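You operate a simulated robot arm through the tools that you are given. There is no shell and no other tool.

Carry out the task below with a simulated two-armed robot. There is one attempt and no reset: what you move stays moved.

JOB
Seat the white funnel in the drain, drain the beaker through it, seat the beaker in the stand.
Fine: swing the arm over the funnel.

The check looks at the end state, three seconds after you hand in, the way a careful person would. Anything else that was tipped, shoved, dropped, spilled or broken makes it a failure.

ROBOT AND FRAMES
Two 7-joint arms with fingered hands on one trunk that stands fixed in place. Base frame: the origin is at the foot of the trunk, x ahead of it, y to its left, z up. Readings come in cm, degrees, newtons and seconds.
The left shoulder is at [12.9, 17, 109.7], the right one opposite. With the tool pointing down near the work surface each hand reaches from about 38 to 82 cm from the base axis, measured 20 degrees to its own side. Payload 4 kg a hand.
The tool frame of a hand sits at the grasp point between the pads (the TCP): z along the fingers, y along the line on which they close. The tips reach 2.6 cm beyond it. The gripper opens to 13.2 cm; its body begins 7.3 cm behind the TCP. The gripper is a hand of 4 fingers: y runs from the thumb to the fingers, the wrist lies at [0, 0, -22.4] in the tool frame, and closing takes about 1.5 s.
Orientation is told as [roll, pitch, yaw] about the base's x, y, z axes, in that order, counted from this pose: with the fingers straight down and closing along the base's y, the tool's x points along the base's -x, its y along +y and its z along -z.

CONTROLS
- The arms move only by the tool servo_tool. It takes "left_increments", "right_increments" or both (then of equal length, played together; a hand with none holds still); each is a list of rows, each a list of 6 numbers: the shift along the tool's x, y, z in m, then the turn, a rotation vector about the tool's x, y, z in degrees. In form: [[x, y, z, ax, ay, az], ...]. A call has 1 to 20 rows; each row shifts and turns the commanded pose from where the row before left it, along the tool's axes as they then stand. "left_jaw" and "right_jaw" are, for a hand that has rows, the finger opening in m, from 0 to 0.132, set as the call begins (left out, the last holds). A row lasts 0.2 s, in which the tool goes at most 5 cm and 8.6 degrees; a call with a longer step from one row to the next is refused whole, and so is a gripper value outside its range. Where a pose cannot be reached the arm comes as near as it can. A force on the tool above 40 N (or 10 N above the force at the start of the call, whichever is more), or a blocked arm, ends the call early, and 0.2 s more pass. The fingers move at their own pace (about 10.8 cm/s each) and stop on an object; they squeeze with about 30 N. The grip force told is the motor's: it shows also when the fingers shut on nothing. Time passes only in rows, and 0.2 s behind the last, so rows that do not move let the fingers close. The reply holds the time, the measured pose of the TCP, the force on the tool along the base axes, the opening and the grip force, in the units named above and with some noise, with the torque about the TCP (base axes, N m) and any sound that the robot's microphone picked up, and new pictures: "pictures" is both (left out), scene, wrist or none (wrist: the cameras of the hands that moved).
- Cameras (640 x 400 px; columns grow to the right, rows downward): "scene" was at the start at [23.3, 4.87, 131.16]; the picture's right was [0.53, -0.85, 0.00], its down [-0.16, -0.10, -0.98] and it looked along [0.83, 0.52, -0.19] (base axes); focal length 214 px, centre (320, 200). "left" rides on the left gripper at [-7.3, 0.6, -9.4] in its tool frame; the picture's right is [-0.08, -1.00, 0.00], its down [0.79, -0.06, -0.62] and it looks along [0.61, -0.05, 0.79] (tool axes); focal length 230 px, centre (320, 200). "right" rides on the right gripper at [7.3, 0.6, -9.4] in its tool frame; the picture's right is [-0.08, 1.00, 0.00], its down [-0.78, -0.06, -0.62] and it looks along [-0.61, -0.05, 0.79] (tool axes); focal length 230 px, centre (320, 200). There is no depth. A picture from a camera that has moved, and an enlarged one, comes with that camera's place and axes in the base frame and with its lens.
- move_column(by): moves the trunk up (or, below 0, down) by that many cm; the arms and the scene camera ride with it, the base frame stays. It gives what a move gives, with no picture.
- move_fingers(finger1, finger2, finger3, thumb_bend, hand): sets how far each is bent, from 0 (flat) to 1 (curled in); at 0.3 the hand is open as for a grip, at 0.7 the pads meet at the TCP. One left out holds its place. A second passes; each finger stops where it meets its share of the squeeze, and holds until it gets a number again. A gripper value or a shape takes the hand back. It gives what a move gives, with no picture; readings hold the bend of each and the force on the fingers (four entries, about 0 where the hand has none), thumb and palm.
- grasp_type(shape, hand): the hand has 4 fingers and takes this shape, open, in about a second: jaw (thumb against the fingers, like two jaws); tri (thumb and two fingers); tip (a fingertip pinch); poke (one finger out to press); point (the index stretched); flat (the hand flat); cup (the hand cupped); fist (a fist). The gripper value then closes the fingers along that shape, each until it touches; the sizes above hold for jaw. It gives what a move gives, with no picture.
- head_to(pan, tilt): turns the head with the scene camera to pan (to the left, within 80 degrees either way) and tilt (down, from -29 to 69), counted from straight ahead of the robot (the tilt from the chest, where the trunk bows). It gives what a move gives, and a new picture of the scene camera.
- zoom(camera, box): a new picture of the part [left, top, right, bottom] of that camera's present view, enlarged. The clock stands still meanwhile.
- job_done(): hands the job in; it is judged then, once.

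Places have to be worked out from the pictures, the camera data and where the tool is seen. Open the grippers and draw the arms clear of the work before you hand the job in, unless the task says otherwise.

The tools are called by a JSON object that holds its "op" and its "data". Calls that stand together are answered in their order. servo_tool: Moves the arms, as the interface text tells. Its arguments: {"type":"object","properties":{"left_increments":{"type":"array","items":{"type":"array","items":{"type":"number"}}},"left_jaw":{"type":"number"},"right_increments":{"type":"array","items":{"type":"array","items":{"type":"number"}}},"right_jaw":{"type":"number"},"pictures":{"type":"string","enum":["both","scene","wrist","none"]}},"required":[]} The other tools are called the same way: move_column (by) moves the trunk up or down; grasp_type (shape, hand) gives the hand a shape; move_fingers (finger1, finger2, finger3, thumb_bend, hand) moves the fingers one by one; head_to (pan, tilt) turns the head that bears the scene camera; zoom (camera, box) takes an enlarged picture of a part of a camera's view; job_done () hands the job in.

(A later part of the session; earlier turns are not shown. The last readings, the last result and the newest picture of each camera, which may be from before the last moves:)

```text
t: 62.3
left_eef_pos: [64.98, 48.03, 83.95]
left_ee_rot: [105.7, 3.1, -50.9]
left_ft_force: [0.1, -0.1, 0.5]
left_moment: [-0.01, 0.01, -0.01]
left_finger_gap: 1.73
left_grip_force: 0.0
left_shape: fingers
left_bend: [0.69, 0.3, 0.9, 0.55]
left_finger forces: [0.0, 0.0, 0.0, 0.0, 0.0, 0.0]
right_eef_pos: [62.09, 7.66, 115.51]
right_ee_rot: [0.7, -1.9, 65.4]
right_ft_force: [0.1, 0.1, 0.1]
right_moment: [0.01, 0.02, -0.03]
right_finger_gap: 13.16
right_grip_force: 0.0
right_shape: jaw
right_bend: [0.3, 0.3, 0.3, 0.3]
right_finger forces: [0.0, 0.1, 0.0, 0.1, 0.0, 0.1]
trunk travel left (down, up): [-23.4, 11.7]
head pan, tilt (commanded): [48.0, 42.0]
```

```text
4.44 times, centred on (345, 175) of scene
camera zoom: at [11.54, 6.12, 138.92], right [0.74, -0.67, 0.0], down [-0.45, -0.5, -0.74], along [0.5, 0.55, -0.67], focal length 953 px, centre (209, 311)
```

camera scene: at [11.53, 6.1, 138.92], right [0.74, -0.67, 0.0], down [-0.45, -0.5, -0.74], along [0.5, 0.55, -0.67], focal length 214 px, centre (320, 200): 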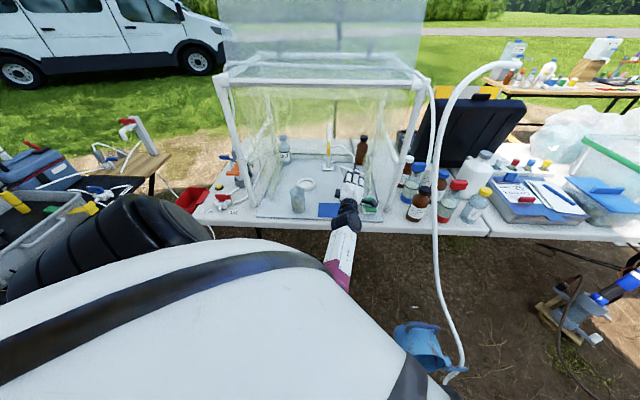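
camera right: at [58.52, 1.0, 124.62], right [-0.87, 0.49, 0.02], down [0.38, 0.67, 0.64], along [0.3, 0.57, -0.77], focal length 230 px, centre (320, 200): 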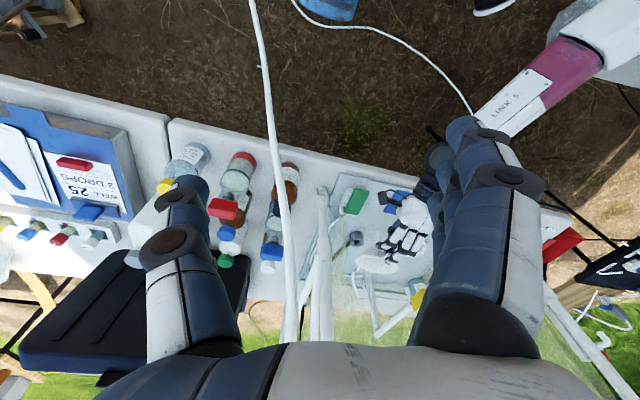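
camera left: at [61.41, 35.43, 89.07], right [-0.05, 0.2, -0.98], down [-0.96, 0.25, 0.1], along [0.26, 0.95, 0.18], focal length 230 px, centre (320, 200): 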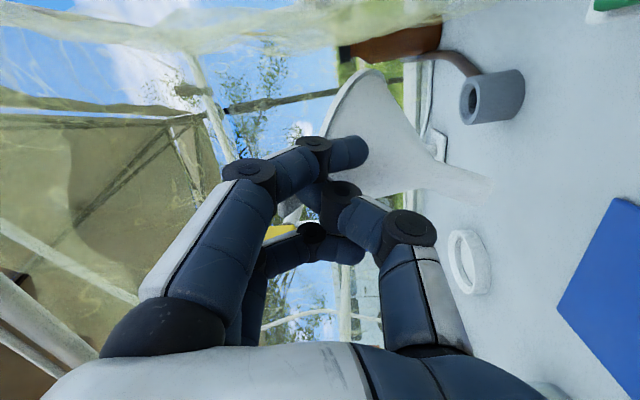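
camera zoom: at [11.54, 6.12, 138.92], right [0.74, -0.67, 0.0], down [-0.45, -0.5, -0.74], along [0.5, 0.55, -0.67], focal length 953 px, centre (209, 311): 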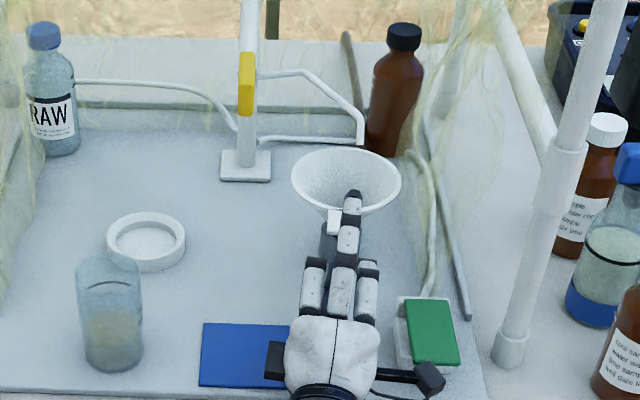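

The funnel stands upright in the drain on its own. I zoom in on the seat to check how it rests.

{"op": "zoom", "data": {"camera": "left", "box": [370, 60, 470, 160]}}

{"op": "zoom", "data": {"camera": "right", "box": [355, 220, 405, 275]}}

{"op": "zoom", "data": {"camera": "scene", "box": [335, 150, 385, 200]}}

```text
4.00 times, centred on (420, 110) of left
camera zoom: at [62.42, 36.66, 81.66], right [0.22, 0.15, -0.96], down [-0.95, 0.25, -0.18], along [0.22, 0.96, 0.2], focal length 920 px, centre (-80, 560)
```

zoom: 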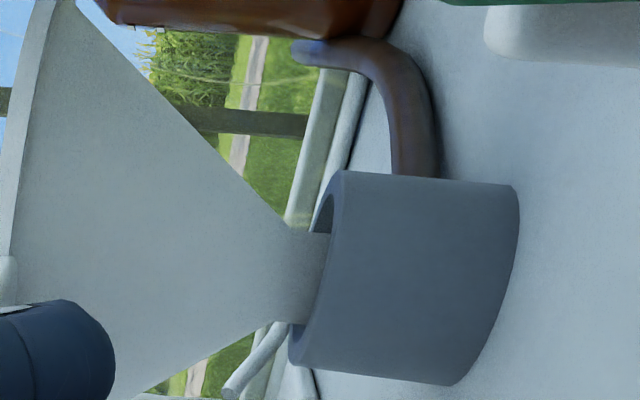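

```text
7.27 times, centred on (380, 248) of right
camera zoom: at [58.51, 1.07, 124.6], right [-0.87, 0.49, 0.02], down [0.38, 0.67, 0.64], along [0.3, 0.57, -0.77], focal length 1673 px, centre (-116, -146)
```

zoom: 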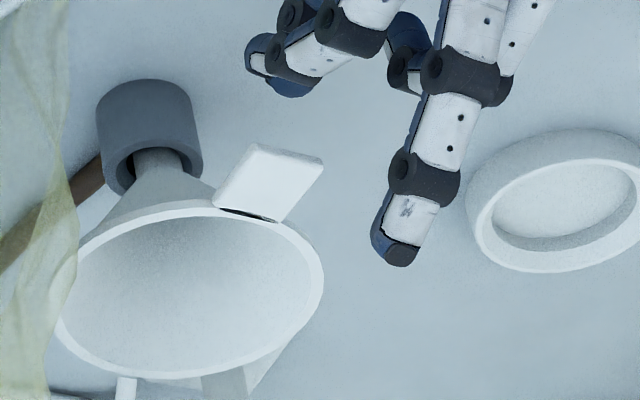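

```text
8.00 times, centred on (360, 175) of scene
camera zoom: at [11.54, 6.12, 138.92], right [0.74, -0.67, 0.0], down [-0.45, -0.5, -0.74], along [0.5, 0.55, -0.67], focal length 1716 px, centre (0, 400)
```

zoom: 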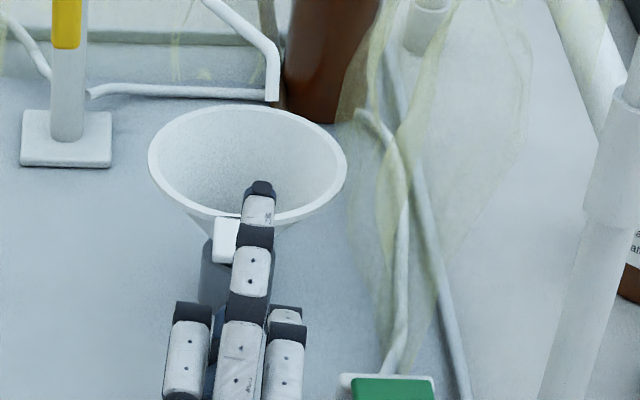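

The funnel sits in the drain socket, upright on its own. Next comes the beaker, but to pour I need room on the left of the funnel, so the boom should first be nudged left. I back the left hand out and up, and reopen it as jaw.

{"op": "servo_tool", "data": {"left_increments": [[0.0001, 0.0327, -0.0054, 0, 0, 0], [0.0001, 0.0327, -0.0054, 0, 0, 0], [0.0001, 0.0327, -0.0054, 0, 0, 0]], "pictures": "none"}}

{"op": "grasp_type", "data": {"hand": "left", "shape": "jaw"}}

{"op": "servo_tool", "data": {"left_increments": [[0, 0, 0, 0.62, 1.45, -7.63], [0, 0, 0, 0.62, 1.45, -7.63], [0, 0, 0, 0.62, 1.45, -7.63], [0, 0, 0, 0.62, 1.45, -7.63], [0, 0, 0, 0.62, 1.45, -7.63], [0, 0, 0, 0.62, 1.45, -7.63]], "pictures": "both"}}

```text
t: 63.1
left_eef_pos: [61.92, 44.79, 93.09]
left_ee_rot: [105.7, 3.2, -50.9]
left_ft_force: [0.7, -0.1, 0.5]
left_moment: [-0.02, 0.0, -0.01]
left_finger_gap: 1.76
left_grip_force: 0.1
left_shape: fingers
left_bend: [0.69, 0.3, 0.9, 0.55]
left_finger forces: [0.0, 0.0, 0.1, 0.0, 0.0, 0.1]
right_eef_pos: [62.07, 7.79, 115.58]
right_ee_rot: [0.7, -1.9, 65.4]
right_ft_force: [0.6, 0.2, 0.6]
right_moment: [-0.03, 0.02, 0.0]
right_finger_gap: 13.16
right_grip_force: 0.0
right_shape: jaw
right_bend: [0.3, 0.3, 0.3, 0.3]
right_finger forces: [0.0, 0.0, 0.0, 0.0, 0.1, 0.0]
trunk travel left (down, up): [-23.4, 11.7]
head pan, tilt (commanded): [48.0, 42.0]
```

```text
t: 64.0
left_eef_pos: [61.95, 44.82, 93.0]
left_ee_rot: [105.7, 3.2, -51.0]
left_ft_force: [0.3, 0.4, -0.1]
left_moment: [0.0, 0.03, -0.01]
left_finger_gap: 13.18
left_grip_force: 0.1
left_shape: jaw
left_bend: [0.3, 0.3, 0.3, 0.3]
left_finger forces: [0.1, 0.1, 0.1, 0.1, 0.1, 0.1]
right_eef_pos: [62.18, 7.64, 115.61]
right_ee_rot: [0.6, -2.0, 65.4]
right_ft_force: [0.5, 0.0, 0.0]
right_moment: [0.02, -0.01, 0.06]
right_finger_gap: 13.19
right_grip_force: 0.2
right_shape: jaw
right_bend: [0.3, 0.3, 0.3, 0.3]
right_finger forces: [0.1, 0.0, 0.0, 0.0, 0.0, 0.1]
trunk travel left (down, up): [-23.4, 11.7]
head pan, tilt (commanded): [48.0, 42.0]
```

```text
t: 65.4
left_eef_pos: [61.23, 46.6, 93.17]
left_ee_rot: [103.9, -41.3, -54.0]
left_ft_force: [-0.1, -0.2, -0.9]
left_moment: [0.02, 0.01, 0.01]
left_finger_gap: 13.19
left_grip_force: 0.0
left_shape: jaw
left_bend: [0.3, 0.3, 0.3, 0.3]
left_finger forces: [0.0, 0.1, 0.0, 0.0, 0.1, 0.1]
right_eef_pos: [62.06, 7.84, 115.62]
right_ee_rot: [0.6, -1.9, 65.5]
right_ft_force: [-0.3, -1.5, 0.1]
right_moment: [0.04, -0.03, 0.01]
right_finger_gap: 13.18
right_grip_force: 0.1
right_shape: jaw
right_bend: [0.3, 0.3, 0.3, 0.3]
right_finger forces: [0.1, 0.0, 0.1, 0.0, 0.0, 0.0]
trunk travel left (down, up): [-23.4, 11.7]
head pan, tilt (commanded): [48.0, 42.0]
camera scene: at [11.53, 6.13, 138.92], right [0.74, -0.67, 0.0], down [-0.45, -0.5, -0.74], along [0.5, 0.55, -0.67], focal length 214 px, centre (320, 200)
camera left: at [57.81, 35.86, 96.76], right [0.6, -0.42, -0.68], down [-0.74, 0.02, -0.67], along [0.3, 0.91, -0.3], focal length 230 px, centre (320, 200)
```

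scene: 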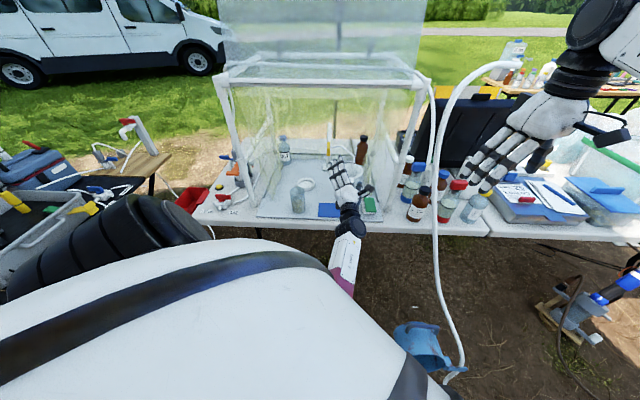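
left: 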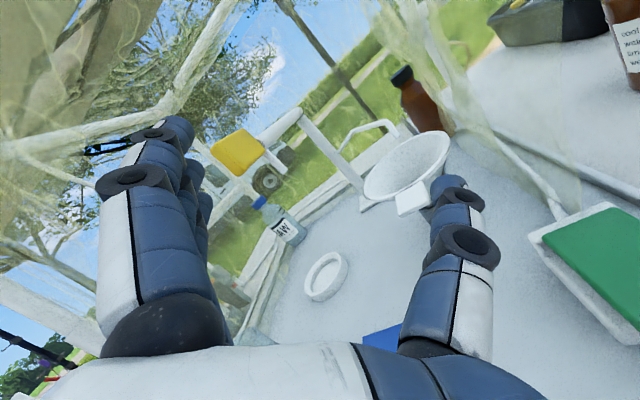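

The roll goes well. I finish turning to palm-right (closing line horizontal).

{"op": "servo_tool", "data": {"left_increments": [[0, 0, 0, 0.62, 1.45, -7.63], [0, 0, 0, 0.62, 1.45, -7.63], [0, 0, 0, 0.62, 1.45, -7.63], [0, 0, 0, 0.62, 1.45, -7.63], [0, 0, 0, 0.62, 1.45, -7.63], [0, 0, 0, 0.62, 1.45, -7.63], [0, 0, 0, 0, 0, 0]], "pictures": "both"}}

```text
t: 67.2
left_eef_pos: [61.31, 49.33, 95.24]
left_ee_rot: [139.5, -84.8, -92.5]
left_ft_force: [-0.1, -0.7, 0.2]
left_moment: [-0.03, -0.02, 0.02]
left_finger_gap: 13.19
left_grip_force: 0.0
left_shape: jaw
left_bend: [0.3, 0.3, 0.3, 0.3]
left_finger forces: [0.0, 0.1, 0.0, 0.0, 0.1, 0.1]
right_eef_pos: [62.18, 7.64, 115.55]
right_ee_rot: [0.6, -1.9, 65.3]
right_ft_force: [0.2, -0.2, -0.4]
right_moment: [0.01, 0.0, 0.0]
right_finger_gap: 13.19
right_grip_force: 0.0
right_shape: jaw
right_bend: [0.3, 0.3, 0.3, 0.3]
right_finger forces: [0.0, 0.0, 0.0, 0.1, 0.1, 0.0]
trunk travel left (down, up): [-23.4, 11.7]
head pan, tilt (commanded): [48.0, 42.0]
stopped in row 7 (left hand): the arm was blocked; the commanded pose is now the measured one
camera scene: at [11.54, 6.13, 138.92], right [0.74, -0.67, 0.0], down [-0.45, -0.5, -0.74], along [0.5, 0.55, -0.67], focal length 214 px, centre (320, 200)
camera left: at [54.39, 42.21, 101.94], right [0.73, -0.68, 0.02], down [-0.37, -0.42, -0.83], along [0.57, 0.6, -0.56], focal length 230 px, centre (320, 200)
```

scene: 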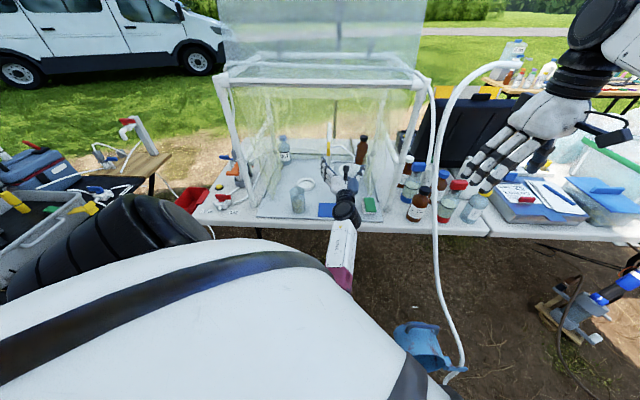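
left: 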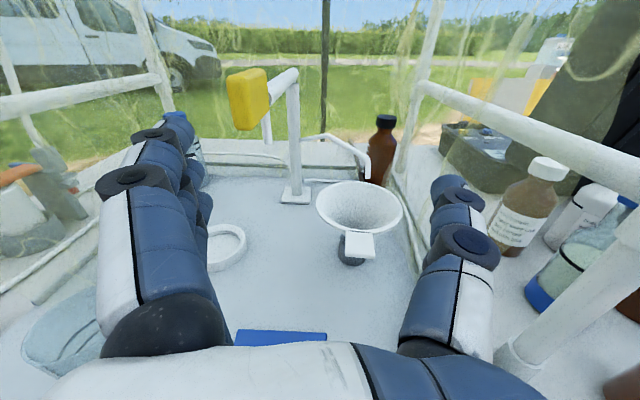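

The wrist view shows everything clearly: funnel in the drain, boom with yellow block left of it. I close the hand and bring it right beside the yellow block, so that the backs of the fingers can push the boom left, away from the pouring space.

{"op": "servo_tool", "data": {"left_increments": [[-0.0076, -0.0039, 0.0068, 0, 0, 0], [-0.0076, -0.0039, 0.0068, 0, 0, 0], [-0.0076, -0.0039, 0.0068, 0, 0, 0], [-0.0076, -0.0039, 0.0068, 0, 0, 0], [0, 0, 0, 0, 0, 0], [0, 0, 0, 0, 0, 0], [0, 0, 0.009, 0, 0, 0], [0, 0, 0.009, 0, 0, 0], [0, 0, 0.009, 0, 0, 0], [0, 0, 0, 0, 0, 0]], "left_jaw": 0, "pictures": "both"}}

{"op": "zoom", "data": {"camera": "right", "box": [335, 200, 435, 300]}}

```text
t: 68.2
left_eef_pos: [62.31, 53.75, 98.69]
left_ee_rot: [129.8, -80.7, -80.4]
left_ft_force: [-0.4, -0.5, 0.6]
left_moment: [-0.04, 0.02, 0.05]
left_finger_gap: 0.01
left_grip_force: 30.0
left_shape: jaw
left_bend: [0.68, 0.74, 0.76, 0.67]
left_finger forces: [0.1, 0.1, 0.0, 0.1, 0.0, 0.1]
right_eef_pos: [62.12, 7.51, 115.7]
right_ee_rot: [0.7, -2.0, 65.2]
right_ft_force: [0.1, 0.9, 0.0]
right_moment: [-0.01, 0.01, 0.03]
right_finger_gap: 13.18
right_grip_force: 0.0
right_shape: jaw
right_bend: [0.3, 0.3, 0.3, 0.3]
right_finger forces: [0.0, 0.0, 0.0, 0.1, 0.0, 0.0]
trunk travel left (down, up): [-23.4, 11.7]
head pan, tilt (commanded): [48.0, 42.0]
stopped in row 4 (left hand): the force on the tool passed its limit at 46 N (the readings are from after the stop); the commanded pose is now the measured one
camera scene: at [11.45, 6.07, 138.96], right [0.74, -0.67, 0.0], down [-0.45, -0.5, -0.74], along [0.5, 0.55, -0.67], focal length 214 px, centre (320, 200)
camera left: at [55.97, 45.96, 105.07], right [0.76, -0.65, -0.05], down [-0.38, -0.38, -0.85], along [0.53, 0.66, -0.53], focal length 230 px, centre (320, 200)
```

scene: 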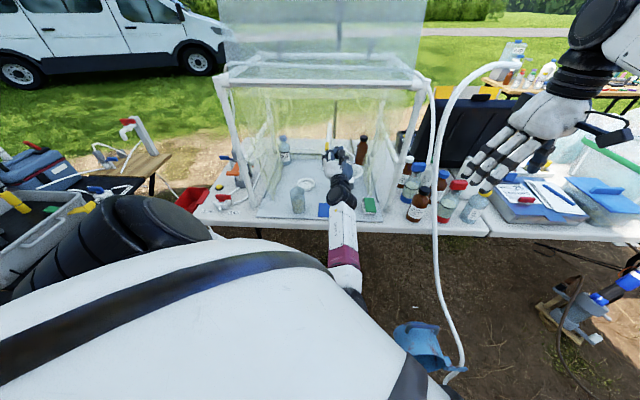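
left: 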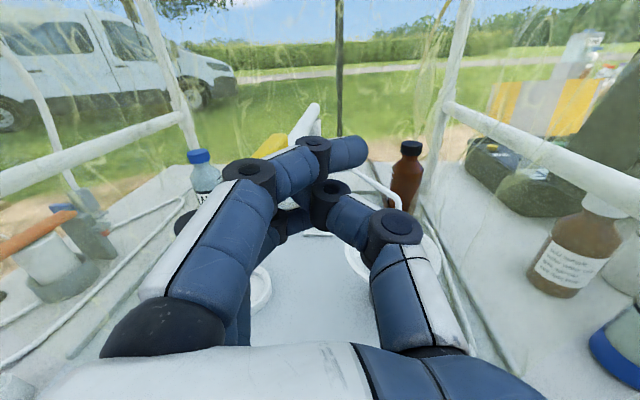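

```text
4.00 times, centred on (385, 250) of right
camera zoom: at [58.52, 0.85, 124.72], right [-0.87, 0.49, 0.01], down [0.38, 0.66, 0.64], along [0.3, 0.57, -0.77], focal length 920 px, centre (60, 0)
```

zoom: 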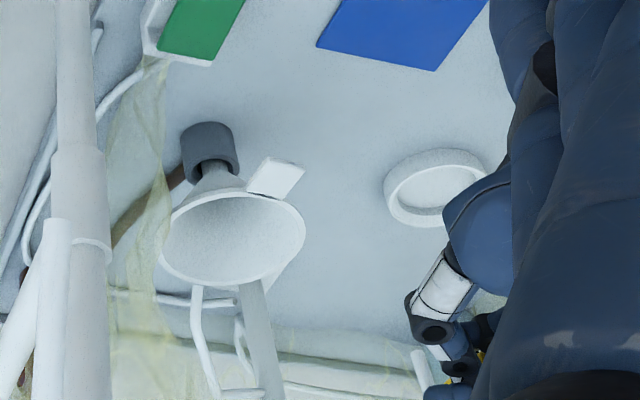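

The hand drifted left and touched the boom while moving in; it stopped by itself. I look at where the boom is now.

{"op": "zoom", "data": {"camera": "scene", "box": [280, 120, 390, 220]}}

{"op": "zoom", "data": {"camera": "left", "box": [160, 80, 480, 280]}}

```text
4.00 times, centred on (335, 170) of scene
camera zoom: at [11.45, 6.07, 138.96], right [0.74, -0.67, 0.0], down [-0.45, -0.5, -0.74], along [0.5, 0.55, -0.67], focal length 858 px, centre (260, 320)
```

zoom: 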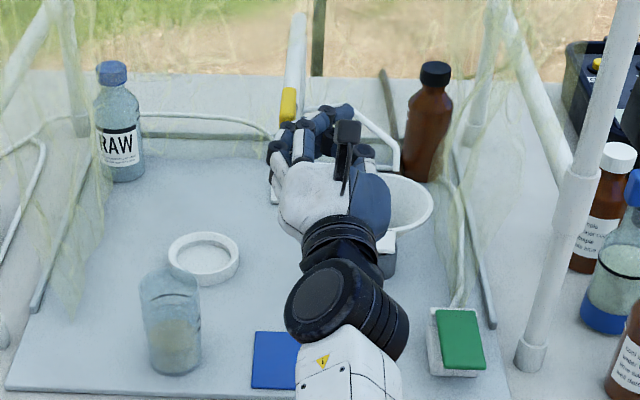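

```text
2.00 times, centred on (320, 180) of left
camera zoom: at [55.97, 45.96, 105.07], right [0.76, -0.65, -0.05], down [-0.38, -0.38, -0.85], along [0.53, 0.66, -0.53], focal length 460 px, centre (320, 240)
```

zoom: 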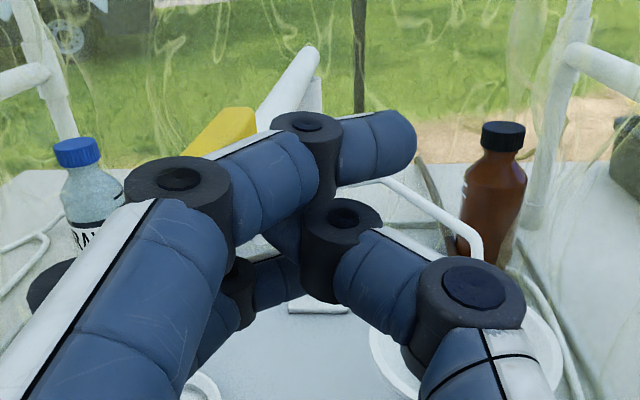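

The curled fingers are in front of the block rather than beside it. I back out 3 cm, then shift right 5 cm, and check the pose.

{"op": "servo_tool", "data": {"left_increments": [[0, 0, -0.015, 0, 0, 0], [0, 0, -0.015, 0, 0, 0], [0, -0.0167, 0, 0, 0, 0], [0, -0.0167, 0, 0, 0, 0], [0, -0.0167, 0, 0, 0, 0], [0, 0, 0, 0, 0, 0]], "pictures": "wrist"}}

{"op": "zoom", "data": {"camera": "scene", "box": [280, 120, 390, 220]}}

```text
t: 69.6
left_eef_pos: [64.2, 49.27, 98.22]
left_ee_rot: [131.1, -80.1, -81.2]
left_ft_force: [0.1, 0.1, 0.0]
left_moment: [-0.02, 0.0, 0.0]
left_finger_gap: 0.0
left_grip_force: 29.8
left_shape: jaw
left_bend: [0.68, 0.73, 0.76, 0.73]
left_finger forces: [0.0, 0.0, 0.1, 0.0, 0.0, 0.0]
right_eef_pos: [62.12, 7.55, 115.7]
right_ee_rot: [0.7, -1.9, 65.2]
right_ft_force: [-0.1, -0.3, 0.8]
right_moment: [-0.01, -0.02, -0.05]
right_finger_gap: 13.22
right_grip_force: 0.0
right_shape: jaw
right_bend: [0.3, 0.3, 0.3, 0.3]
right_finger forces: [0.1, 0.0, 0.0, 0.0, 0.0, 0.0]
trunk travel left (down, up): [-23.4, 11.7]
head pan, tilt (commanded): [48.0, 42.0]
camera left: at [57.91, 41.36, 104.45], right [0.76, -0.65, -0.05], down [-0.37, -0.37, -0.85], along [0.53, 0.67, -0.52], focal length 230 px, centre (320, 200)
```

left: 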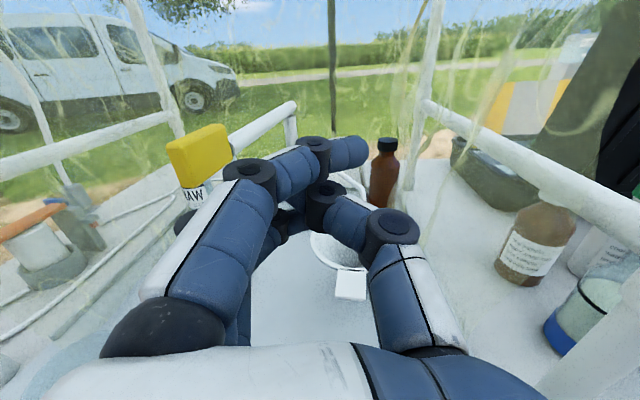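

```text
4.00 times, centred on (335, 170) of scene
camera zoom: at [11.52, 6.12, 138.92], right [0.74, -0.67, 0.0], down [-0.45, -0.5, -0.74], along [0.5, 0.55, -0.67], focal length 858 px, centre (260, 320)
```

zoom: 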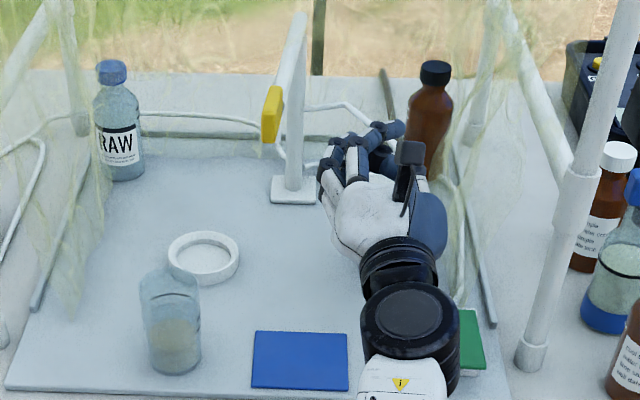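

The boom swings freely and has already moved about 5° left; the thin spout stayed put. I go inward beside the block, then push it further left with the backs of the fingers.

{"op": "servo_tool", "data": {"left_increments": [[0.0018, 0, 0.0167, 0, 0, 0], [0.0018, 0, 0.0167, 0, 0, 0], [0.0018, 0, 0.0167, 0, 0, 0], [0.0019, 0.013, 0.001, 0, 0, 0], [0.0019, 0.013, 0.001, 0, 0, 0], [0.0019, 0.013, 0.001, 0, 0, 0], [0.0019, 0.013, 0.002, 0, 0, 0], [0.0019, 0.013, 0.002, 0, 0, 0], [0.0019, 0.013, 0.002, 0, 0, 0]], "pictures": "wrist"}}

{"op": "zoom", "data": {"camera": "scene", "box": [260, 120, 390, 220]}}

```text
t: 71.6
left_eef_pos: [62.04, 57.76, 97.32]
left_ee_rot: [127.8, -81.1, -78.8]
left_ft_force: [-1.2, -0.7, 0.3]
left_moment: [-0.01, 0.01, 0.01]
left_finger_gap: 0.02
left_grip_force: 30.2
left_shape: jaw
left_bend: [0.68, 0.73, 0.76, 0.73]
left_finger forces: [0.0, 0.1, 0.0, 0.1, 0.0, 0.1]
right_eef_pos: [62.21, 7.65, 115.51]
right_ee_rot: [0.7, -1.9, 65.3]
right_ft_force: [0.6, -0.5, -1.0]
right_moment: [0.0, 0.03, 0.0]
right_finger_gap: 13.19
right_grip_force: 0.1
right_shape: jaw
right_bend: [0.3, 0.3, 0.3, 0.3]
right_finger forces: [0.1, 0.1, 0.1, 0.1, 0.0, 0.0]
trunk travel left (down, up): [-23.4, 11.7]
head pan, tilt (commanded): [48.0, 42.0]
camera left: at [55.66, 50.02, 103.74], right [0.75, -0.66, -0.04], down [-0.38, -0.38, -0.84], along [0.53, 0.65, -0.54], focal length 230 px, centre (320, 200)
```

left: 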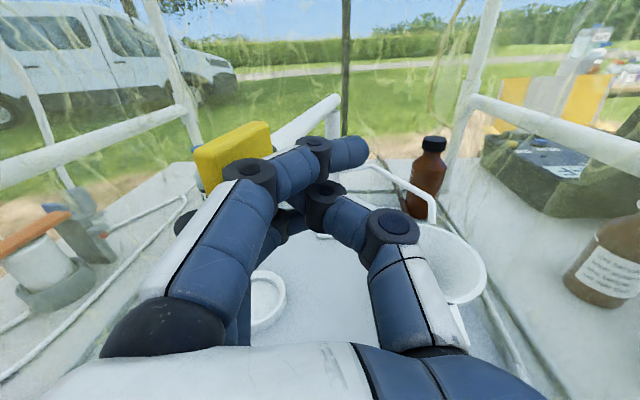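

```text
4.00 times, centred on (325, 170) of scene
camera zoom: at [11.54, 6.11, 138.92], right [0.74, -0.67, 0.0], down [-0.45, -0.5, -0.74], along [0.5, 0.55, -0.67], focal length 858 px, centre (300, 320)
```

zoom: 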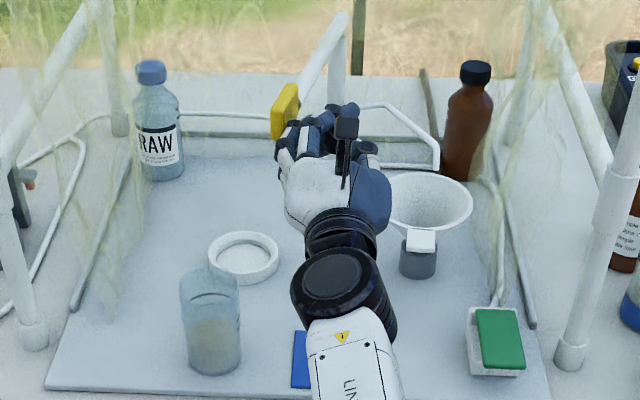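

The boom is swinging left easily with little force. I continue pushing about 7 cm more.

{"op": "servo_tool", "data": {"left_increments": [[0.0019, 0.013, 0.003, 0, 0, 0], [0.0019, 0.013, 0.003, 0, 0, 0], [0.0019, 0.013, 0.003, 0, 0, 0], [0.0019, 0.013, 0.004, 0, 0, 0], [0.0019, 0.013, 0.004, 0, 0, 0], [0.0019, 0.013, 0.004, 0, 0, 0]], "pictures": "wrist"}}

{"op": "zoom", "data": {"camera": "scene", "box": [260, 120, 390, 220]}}

```text
t: 73.0
left_eef_pos: [57.57, 64.41, 97.3]
left_ee_rot: [127.9, -81.2, -78.9]
left_ft_force: [-0.7, -0.6, 0.2]
left_moment: [0.01, 0.01, 0.02]
left_finger_gap: 0.01
left_grip_force: 30.3
left_shape: jaw
left_bend: [0.68, 0.73, 0.76, 0.73]
left_finger forces: [0.0, 0.0, 0.1, 0.0, 0.0, 0.1]
right_eef_pos: [62.19, 7.72, 115.57]
right_ee_rot: [0.7, -1.9, 65.3]
right_ft_force: [-0.2, -0.8, 0.2]
right_moment: [0.03, 0.0, 0.01]
right_finger_gap: 13.18
right_grip_force: 0.0
right_shape: jaw
right_bend: [0.3, 0.3, 0.3, 0.3]
right_finger forces: [0.1, 0.0, 0.0, 0.0, 0.0, 0.0]
trunk travel left (down, up): [-23.4, 11.7]
head pan, tilt (commanded): [48.0, 42.0]
camera left: at [51.18, 56.82, 103.66], right [0.75, -0.66, -0.04], down [-0.38, -0.38, -0.84], along [0.54, 0.65, -0.54], focal length 230 px, centre (320, 200)
```

left: 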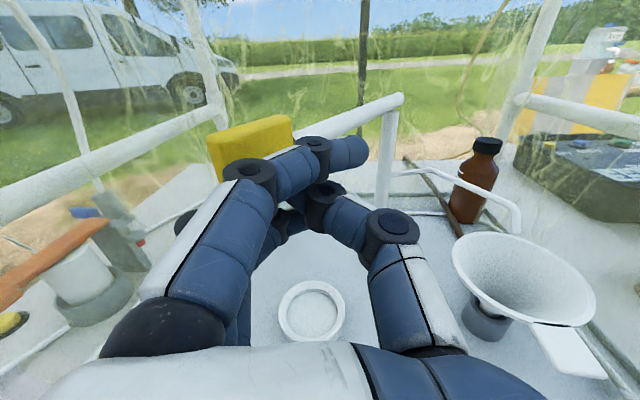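

```text
4.00 times, centred on (325, 170) of scene
camera zoom: at [11.53, 6.14, 138.92], right [0.74, -0.67, 0.0], down [-0.45, -0.5, -0.74], along [0.5, 0.55, -0.67], focal length 858 px, centre (300, 320)
```

zoom: 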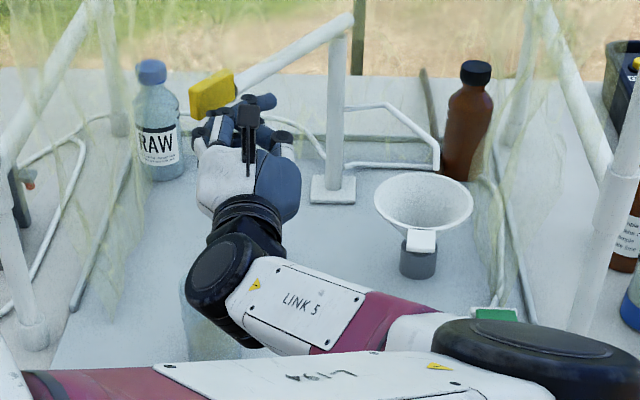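

The boom is now well to the left (about 30°), but the elbow flipped over to the right. I retrace the hand to the right and out, away from the boom, to get the low-elbow posture back, and check that the boom stays.

{"op": "servo_tool", "data": {"left_increments": [[-0.0019, -0.013, -0.003, 0, 0, 0], [-0.0019, -0.013, -0.003, 0, 0, 0], [-0.0019, -0.013, -0.004, 0, 0, 0], [-0.0019, -0.013, -0.006, 0, 0, 0], [-0.0019, -0.013, -0.008, 0, 0, 0], [-0.0019, -0.013, -0.008, 0, 0, 0], [0, 0, 0, 0, 0, 0]], "pictures": "both"}}

{"op": "zoom", "data": {"camera": "scene", "box": [260, 120, 390, 220]}}

```text
t: 74.6
left_eef_pos: [61.38, 56.84, 97.13]
left_ee_rot: [127.8, -81.1, -78.7]
left_ft_force: [0.2, 1.2, 0.4]
left_moment: [0.01, 0.01, 0.02]
left_finger_gap: 0.01
left_grip_force: 30.0
left_shape: jaw
left_bend: [0.68, 0.73, 0.76, 0.73]
left_finger forces: [0.1, 0.1, 0.1, 0.1, 0.0, 0.1]
right_eef_pos: [62.26, 7.67, 115.54]
right_ee_rot: [0.7, -1.9, 65.4]
right_ft_force: [-0.2, -0.1, 0.2]
right_moment: [0.01, 0.04, 0.01]
right_finger_gap: 13.18
right_grip_force: 0.0
right_shape: jaw
right_bend: [0.3, 0.3, 0.3, 0.3]
right_finger forces: [0.0, 0.1, 0.1, 0.0, 0.0, 0.0]
trunk travel left (down, up): [-23.4, 11.7]
head pan, tilt (commanded): [48.0, 42.0]
camera scene: at [11.54, 6.12, 138.92], right [0.74, -0.67, 0.0], down [-0.45, -0.5, -0.74], along [0.5, 0.55, -0.67], focal length 214 px, centre (320, 200)
camera left: at [55.05, 49.05, 103.61], right [0.75, -0.66, -0.04], down [-0.38, -0.38, -0.84], along [0.53, 0.65, -0.54], focal length 230 px, centre (320, 200)
```

scene: 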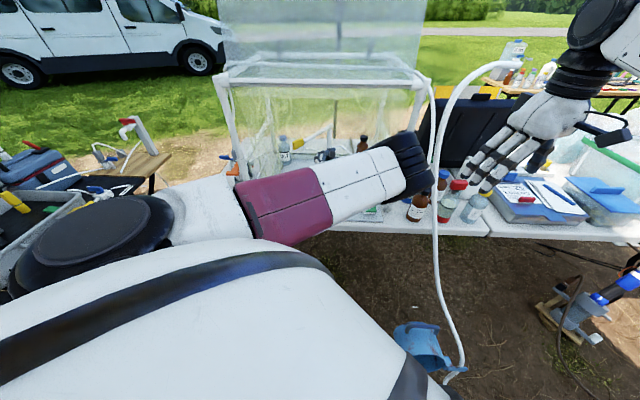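
left: 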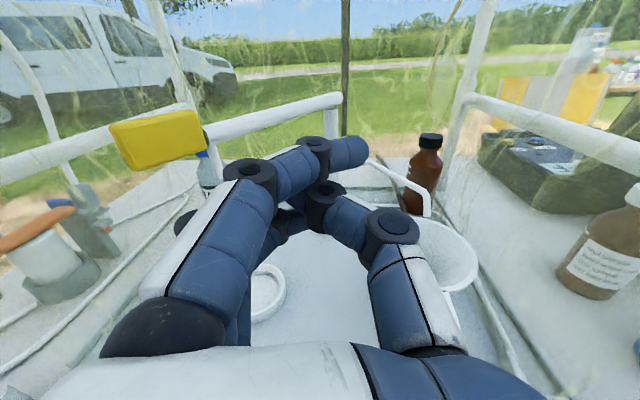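

```text
4.00 times, centred on (325, 170) of scene
camera zoom: at [11.54, 6.12, 138.92], right [0.74, -0.67, 0.0], down [-0.45, -0.5, -0.74], along [0.5, 0.55, -0.67], focal length 858 px, centre (300, 320)
```

zoom: 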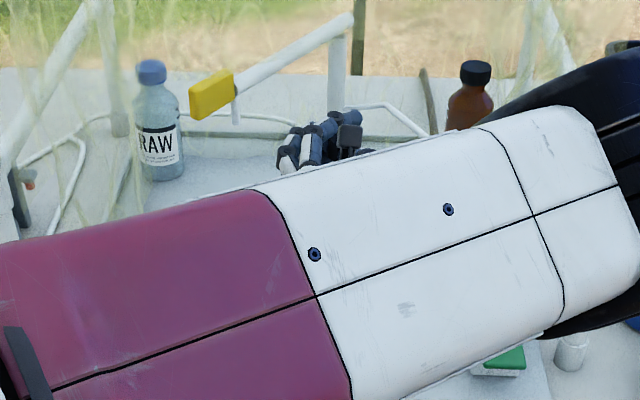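

The boom stays where I pushed it. To recover the low-elbow posture, I back the hand out of the hood and roll it to palm-down, as that brought the elbow down before.

{"op": "servo_tool", "data": {"left_increments": [[0, -0.002, -0.025, 0, 0, 0], [0, -0.002, -0.025, 0, 0, 0], [0, -0.002, -0.025, 0, 0, 0], [0, 0, 0, 0, 0, 8], [0, 0, 0, 0, 0, 8], [0, 0, 0, 0, 0, 8], [0, 0, 0, 0, 0, 8], [0, 0, 0, 0, 0, 8], [0, 0, 0, 0, 0, 8], [0, 0, 0, 0, 0, 8], [0, 0, 0, 0, 0, 8], [0, 0, 0, 0, 0, 8], [0, 0, 0, 0, 0, 8], [0, 0, 0, 0, 0, 8]], "pictures": "both"}}

```text
t: 77.6
left_eef_pos: [56.83, 50.91, 96.34]
left_ee_rot: [95.6, 5.1, -40.7]
left_ft_force: [0.0, -0.5, 0.4]
left_moment: [0.02, -0.01, 0.06]
left_finger_gap: 0.0
left_grip_force: 29.6
left_shape: jaw
left_bend: [0.68, 0.73, 0.76, 0.73]
left_finger forces: [0.0, 0.0, 0.0, 0.0, 0.1, 0.0]
right_eef_pos: [62.06, 7.6, 115.57]
right_ee_rot: [0.7, -1.9, 65.4]
right_ft_force: [-0.8, 0.0, -0.1]
right_moment: [0.04, 0.0, 0.02]
right_finger_gap: 13.19
right_grip_force: 0.1
right_shape: jaw
right_bend: [0.3, 0.3, 0.3, 0.3]
right_finger forces: [0.1, 0.0, 0.1, 0.0, 0.0, 0.1]
trunk travel left (down, up): [-23.4, 11.7]
head pan, tilt (commanded): [48.0, 42.0]
camera scene: at [11.53, 6.11, 138.92], right [0.74, -0.67, 0.0], down [-0.45, -0.5, -0.74], along [0.5, 0.55, -0.67], focal length 214 px, centre (320, 200)
camera left: at [56.29, 39.1, 95.44], right [0.05, 0.08, -1.0], down [-1.0, 0.06, -0.05], along [0.05, 1.0, 0.08], focal length 230 px, centre (320, 200)
```

scene: 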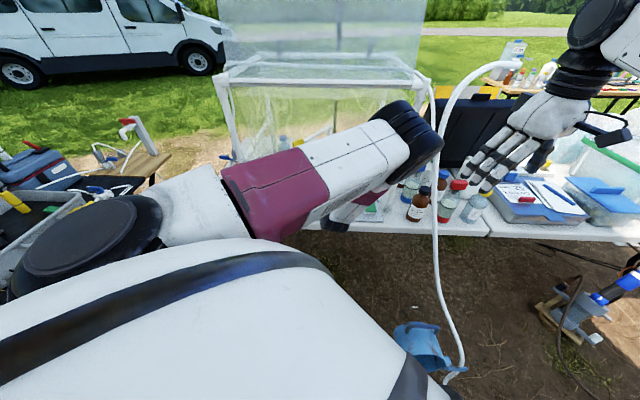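
left: 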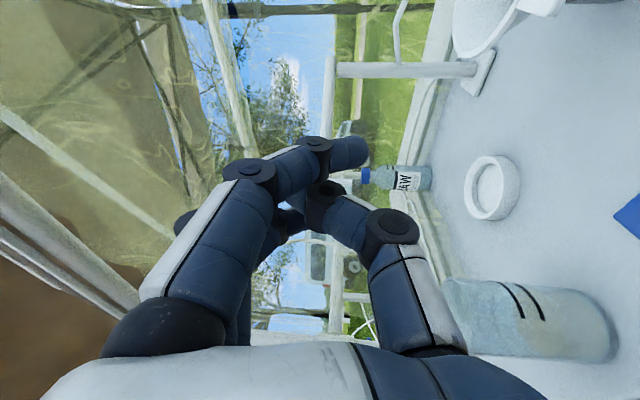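

The arm keeps the elbow up on the right, which fits a palm-right grasp pitched downward, and also pouring to the right. I rotate the hand to palm-right with the fingers pointing 35° down toward the beaker.

{"op": "servo_tool", "data": {"left_increments": [[0, 0, 0, 2.515, 2.44, -7.0], [0, 0, 0, 2.515, 2.44, -7.0], [0, 0, 0, 2.515, 2.44, -7.0], [0, 0, 0, 2.515, 2.44, -7.0], [0, 0, 0, 2.515, 2.44, -7.0], [0, 0, 0, 2.515, 2.44, -7.0], [0, 0, 0, 2.515, 2.44, -7.0], [0, 0, 0, 2.515, 2.44, -7.0], [0, 0, 0, 2.515, 2.44, -7.0], [0, 0, 0, 2.515, 2.44, -7.0], [0, 0, 0, 2.515, 2.44, -7.0], [0, 0, 0, 2.515, 2.44, -7.0], [0, 0, 0, 2.515, 2.44, -7.0], [0, 0, 0, 0, 0, 0]], "pictures": "both"}}

```text
t: 80.6
left_eef_pos: [57.0, 51.0, 96.35]
left_ee_rot: [-0.2, -54.8, 50.2]
left_ft_force: [0.4, -0.4, 0.1]
left_moment: [-0.01, 0.0, 0.0]
left_finger_gap: 0.0
left_grip_force: 30.3
left_shape: jaw
left_bend: [0.68, 0.73, 0.76, 0.73]
left_finger forces: [0.0, 0.1, 0.0, 0.0, 0.1, 0.0]
right_eef_pos: [62.19, 7.6, 115.57]
right_ee_rot: [0.7, -1.9, 65.4]
right_ft_force: [-0.6, -0.7, 0.5]
right_moment: [0.0, 0.02, 0.02]
right_finger_gap: 13.19
right_grip_force: 0.1
right_shape: jaw
right_bend: [0.3, 0.3, 0.3, 0.3]
right_finger forces: [0.0, 0.1, 0.0, 0.2, 0.0, 0.0]
trunk travel left (down, up): [-23.4, 11.7]
head pan, tilt (commanded): [48.0, 42.0]
camera scene: at [11.55, 6.09, 138.92], right [0.74, -0.67, 0.0], down [-0.45, -0.5, -0.74], along [0.5, 0.55, -0.67], focal length 214 px, centre (320, 200)
camera left: at [54.35, 48.71, 107.7], right [0.79, -0.61, 0.07], down [-0.57, -0.77, -0.28], along [0.22, 0.19, -0.96], focal length 230 px, centre (320, 200)
```

scene: 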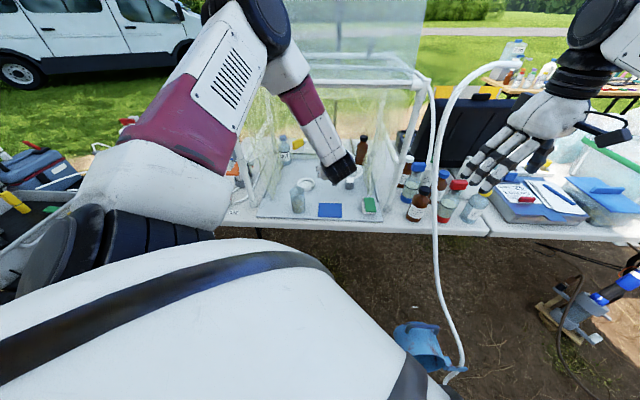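
left: 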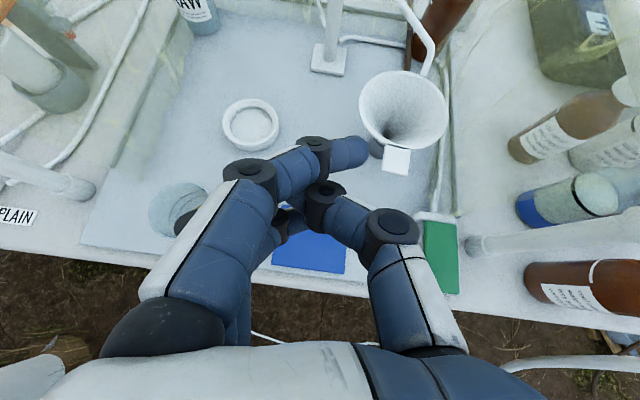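

The hand is in the wanted grasp orientation. I zoom on the beaker from the wrist camera to fix its place.

{"op": "zoom", "data": {"camera": "left", "box": [120, 150, 240, 260]}}

{"op": "zoom", "data": {"camera": "scene", "box": [270, 160, 340, 230]}}

{"op": "zoom", "data": {"camera": "left", "box": [200, 60, 470, 240]}}

```text
3.64 times, centred on (180, 205) of left
camera zoom: at [54.35, 48.71, 107.7], right [0.79, -0.61, 0.07], down [-0.57, -0.77, -0.28], along [0.22, 0.19, -0.96], focal length 837 px, centre (829, 182)
```

zoom: 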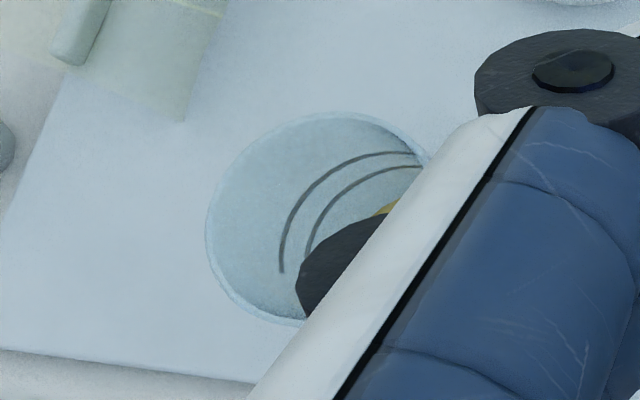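

```text
5.71 times, centred on (305, 195) of scene
camera zoom: at [11.55, 6.09, 138.92], right [0.74, -0.67, 0.0], down [-0.45, -0.5, -0.74], along [0.5, 0.55, -0.67], focal length 1226 px, centre (406, 229)
```

zoom: 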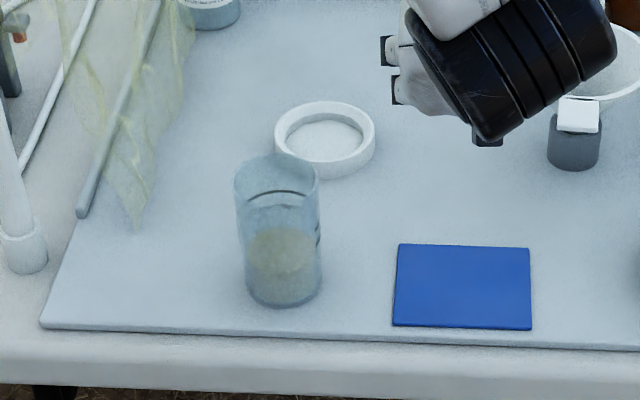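

```text
2.22 times, centred on (335, 150) of left
camera zoom: at [54.35, 48.71, 107.7], right [0.79, -0.61, 0.07], down [-0.57, -0.77, -0.28], along [0.22, 0.19, -0.96], focal length 511 px, centre (287, 311)
```

zoom: 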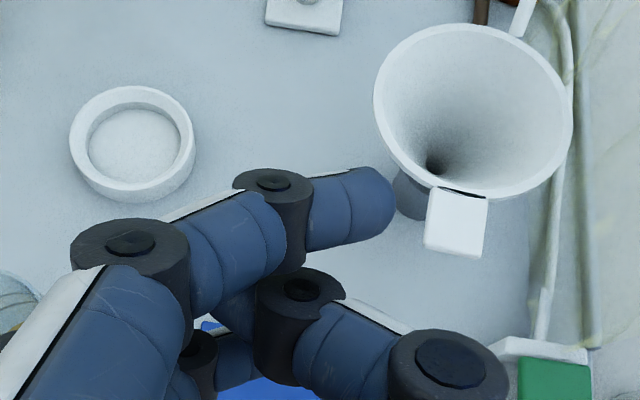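

The beaker stands near [48.1, 60.7]; its liquid reaches about half height. I open the hand, move left in front of it at height, then lower to a pre-grasp 8 cm short of it.

{"op": "servo_tool", "data": {"left_increments": [[0.0069, 0.0327, -0.0099, 0, 0, 0], [0.0069, 0.0327, -0.0099, 0, 0, 0], [0.0069, 0.0327, -0.0099, 0, 0, 0], [0.0069, 0.0327, -0.0099, 0, 0, 0], [0.0229, 0, 0.0161, 0, 0, 0], [0.0229, 0, 0.0161, 0, 0, 0], [0.0229, 0, 0.0161, 0, 0, 0], [0.0229, 0, 0.0161, 0, 0, 0], [0, 0, 0, 0, 0, 0]], "left_jaw": 0.132, "pictures": "both"}}

{"op": "zoom", "data": {"camera": "left", "box": [200, 60, 440, 260]}}

```text
t: 82.6
left_eef_pos: [43.67, 55.64, 85.21]
left_ee_rot: [-0.2, -54.9, 50.0]
left_ft_force: [0.4, 0.7, -0.1]
left_moment: [0.0, 0.03, -0.01]
left_finger_gap: 13.19
left_grip_force: 0.1
left_shape: jaw
left_bend: [0.3, 0.3, 0.3, 0.3]
left_finger forces: [0.1, 0.1, 0.1, 0.1, 0.0, 0.0]
right_eef_pos: [62.09, 7.65, 115.58]
right_ee_rot: [0.8, -1.9, 65.3]
right_ft_force: [0.3, -0.4, 0.5]
right_moment: [0.0, 0.02, 0.04]
right_finger_gap: 13.2
right_grip_force: 0.1
right_shape: jaw
right_bend: [0.3, 0.3, 0.3, 0.3]
right_finger forces: [0.1, 0.0, 0.0, 0.1, 0.1, 0.1]
trunk travel left (down, up): [-23.4, 11.7]
head pan, tilt (commanded): [48.0, 42.0]
camera scene: at [11.51, 6.1, 138.93], right [0.74, -0.67, 0.0], down [-0.45, -0.5, -0.74], along [0.5, 0.55, -0.67], focal length 214 px, centre (320, 200)
camera left: at [41.13, 53.4, 96.59], right [0.79, -0.61, 0.07], down [-0.57, -0.77, -0.29], along [0.22, 0.19, -0.96], focal length 230 px, centre (320, 200)
```

scene: 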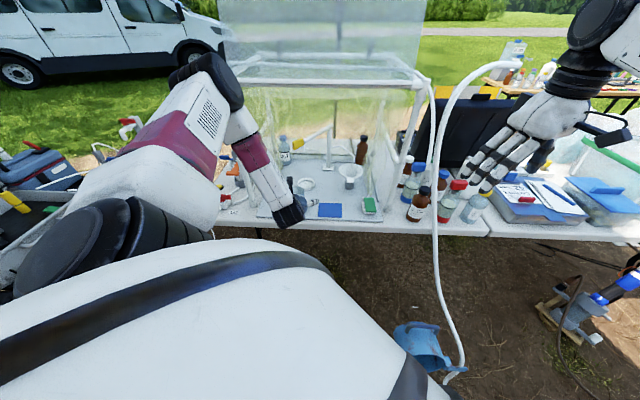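
left: 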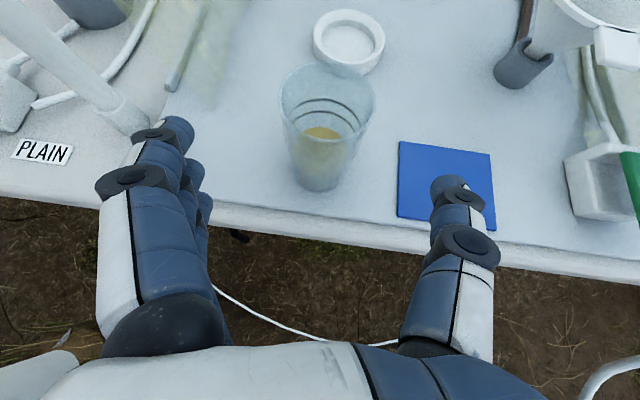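

```text
2.00 times, centred on (320, 160) of left
camera zoom: at [41.13, 53.4, 96.59], right [0.79, -0.61, 0.07], down [-0.57, -0.77, -0.29], along [0.22, 0.19, -0.96], focal length 460 px, centre (320, 280)
```

zoom: 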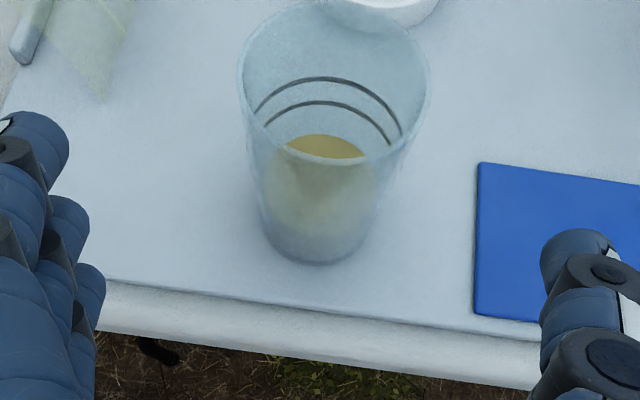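

The beaker is well centred between fingers and thumb. I advance 8.2 cm along the pointing direction so it comes between them.

{"op": "servo_tool", "data": {"left_increments": [[0.0006, -0.0006, 0.0204, 0, 0, 0], [0.0006, -0.0006, 0.0204, 0, 0, 0], [0.0006, -0.0006, 0.0204, 0, 0, 0], [0.0006, -0.0005, 0.0204, 0, 0, 0], [0, 0, 0, 0, 0, 0]], "pictures": "wrist"}}

{"op": "zoom", "data": {"camera": "scene", "box": [260, 150, 350, 240]}}

{"op": "zoom", "data": {"camera": "right", "box": [370, 160, 470, 260]}}

```text
t: 83.8
left_eef_pos: [48.05, 60.62, 80.26]
left_ee_rot: [-0.2, -54.8, 50.0]
left_ft_force: [0.3, -0.1, 0.4]
left_moment: [0.0, 0.02, -0.01]
left_finger_gap: 13.19
left_grip_force: 0.1
left_shape: jaw
left_bend: [0.3, 0.3, 0.3, 0.3]
left_finger forces: [0.1, 0.0, 0.1, 0.0, 0.0, 0.0]
right_eef_pos: [62.01, 7.66, 115.55]
right_ee_rot: [0.6, -1.9, 65.4]
right_ft_force: [0.1, -0.5, 0.4]
right_moment: [-0.02, 0.02, -0.01]
right_finger_gap: 13.19
right_grip_force: 0.0
right_shape: jaw
right_bend: [0.3, 0.3, 0.3, 0.3]
right_finger forces: [0.1, 0.0, 0.0, 0.1, 0.1, 0.0]
trunk travel left (down, up): [-23.4, 11.7]
head pan, tilt (commanded): [48.0, 42.0]
camera left: at [45.51, 58.24, 91.68], right [0.79, -0.61, 0.07], down [-0.57, -0.77, -0.29], along [0.22, 0.19, -0.96], focal length 230 px, centre (320, 200)
```

left: 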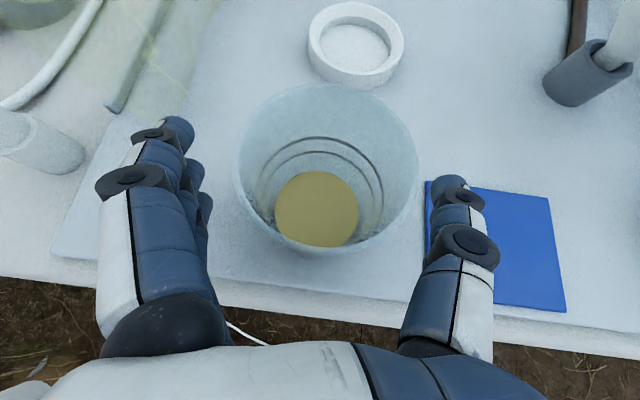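

```text
4.44 times, centred on (305, 195) of scene
camera zoom: at [11.52, 6.11, 138.92], right [0.74, -0.67, 0.0], down [-0.45, -0.5, -0.74], along [0.5, 0.55, -0.67], focal length 953 px, centre (387, 222)
```

zoom: 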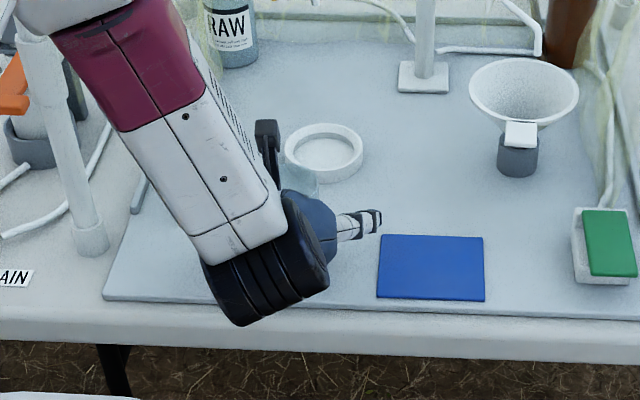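

```text
4.00 times, centred on (420, 210) of right
camera zoom: at [58.54, 0.97, 124.63], right [-0.87, 0.49, 0.02], down [0.38, 0.67, 0.64], along [0.3, 0.57, -0.77], focal length 920 px, centre (-80, 160)
```

zoom: 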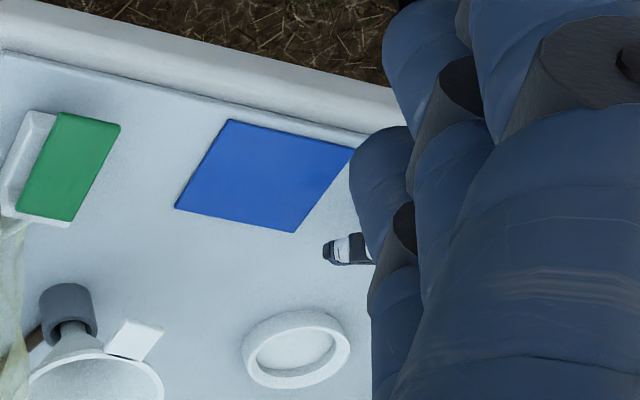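

The beaker's axis runs through the grasp point. I close the hand on it.

{"op": "servo_tool", "data": {"left_increments": [[0, 0, 0, 0, 0, 0], [0, 0, 0, 0, 0, 0], [0, 0, 0, 0, 0, 0], [0, 0, 0, 0, 0, 0], [0, 0, 0, 0, 0, 0], [0, 0, 0, 0, 0, 0], [0, 0, 0, 0, 0, 0], [0, 0, 0, 0, 0, 0]], "left_jaw": 0, "pictures": "wrist"}}

```text
t: 85.6
left_eef_pos: [48.13, 60.43, 80.34]
left_ee_rot: [-0.2, -54.8, 50.1]
left_ft_force: [0.8, 0.0, 1.6]
left_moment: [-0.03, 0.0, -0.01]
left_finger_gap: 4.01
left_grip_force: 29.7
left_shape: jaw
left_bend: [0.73, 0.73, 0.73, 0.72]
left_finger forces: [7.7, 8.4, 9.2, 0.0, 27.5, 0.1]
right_eef_pos: [62.09, 7.52, 115.55]
right_ee_rot: [0.7, -1.9, 65.4]
right_ft_force: [-1.2, -0.3, 0.0]
right_moment: [0.02, -0.04, 0.01]
right_finger_gap: 13.17
right_grip_force: 0.1
right_shape: jaw
right_bend: [0.3, 0.3, 0.3, 0.3]
right_finger forces: [0.0, 0.0, 0.0, 0.0, 0.0, 0.0]
trunk travel left (down, up): [-23.4, 11.7]
head pan, tilt (commanded): [48.0, 42.0]
camera left: at [45.5, 58.23, 91.7], right [0.79, -0.61, 0.07], down [-0.57, -0.77, -0.29], along [0.22, 0.19, -0.96], focal length 230 px, centre (320, 200)
```

left: 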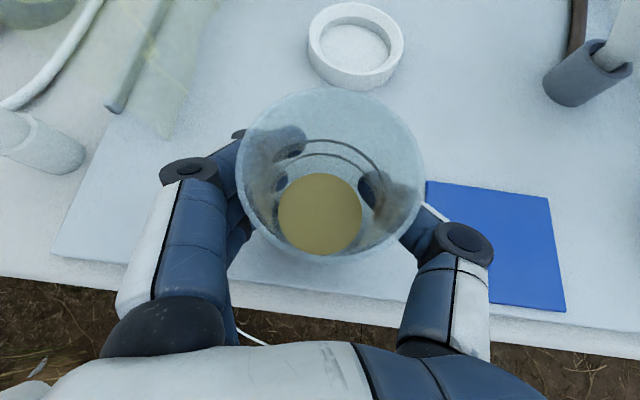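

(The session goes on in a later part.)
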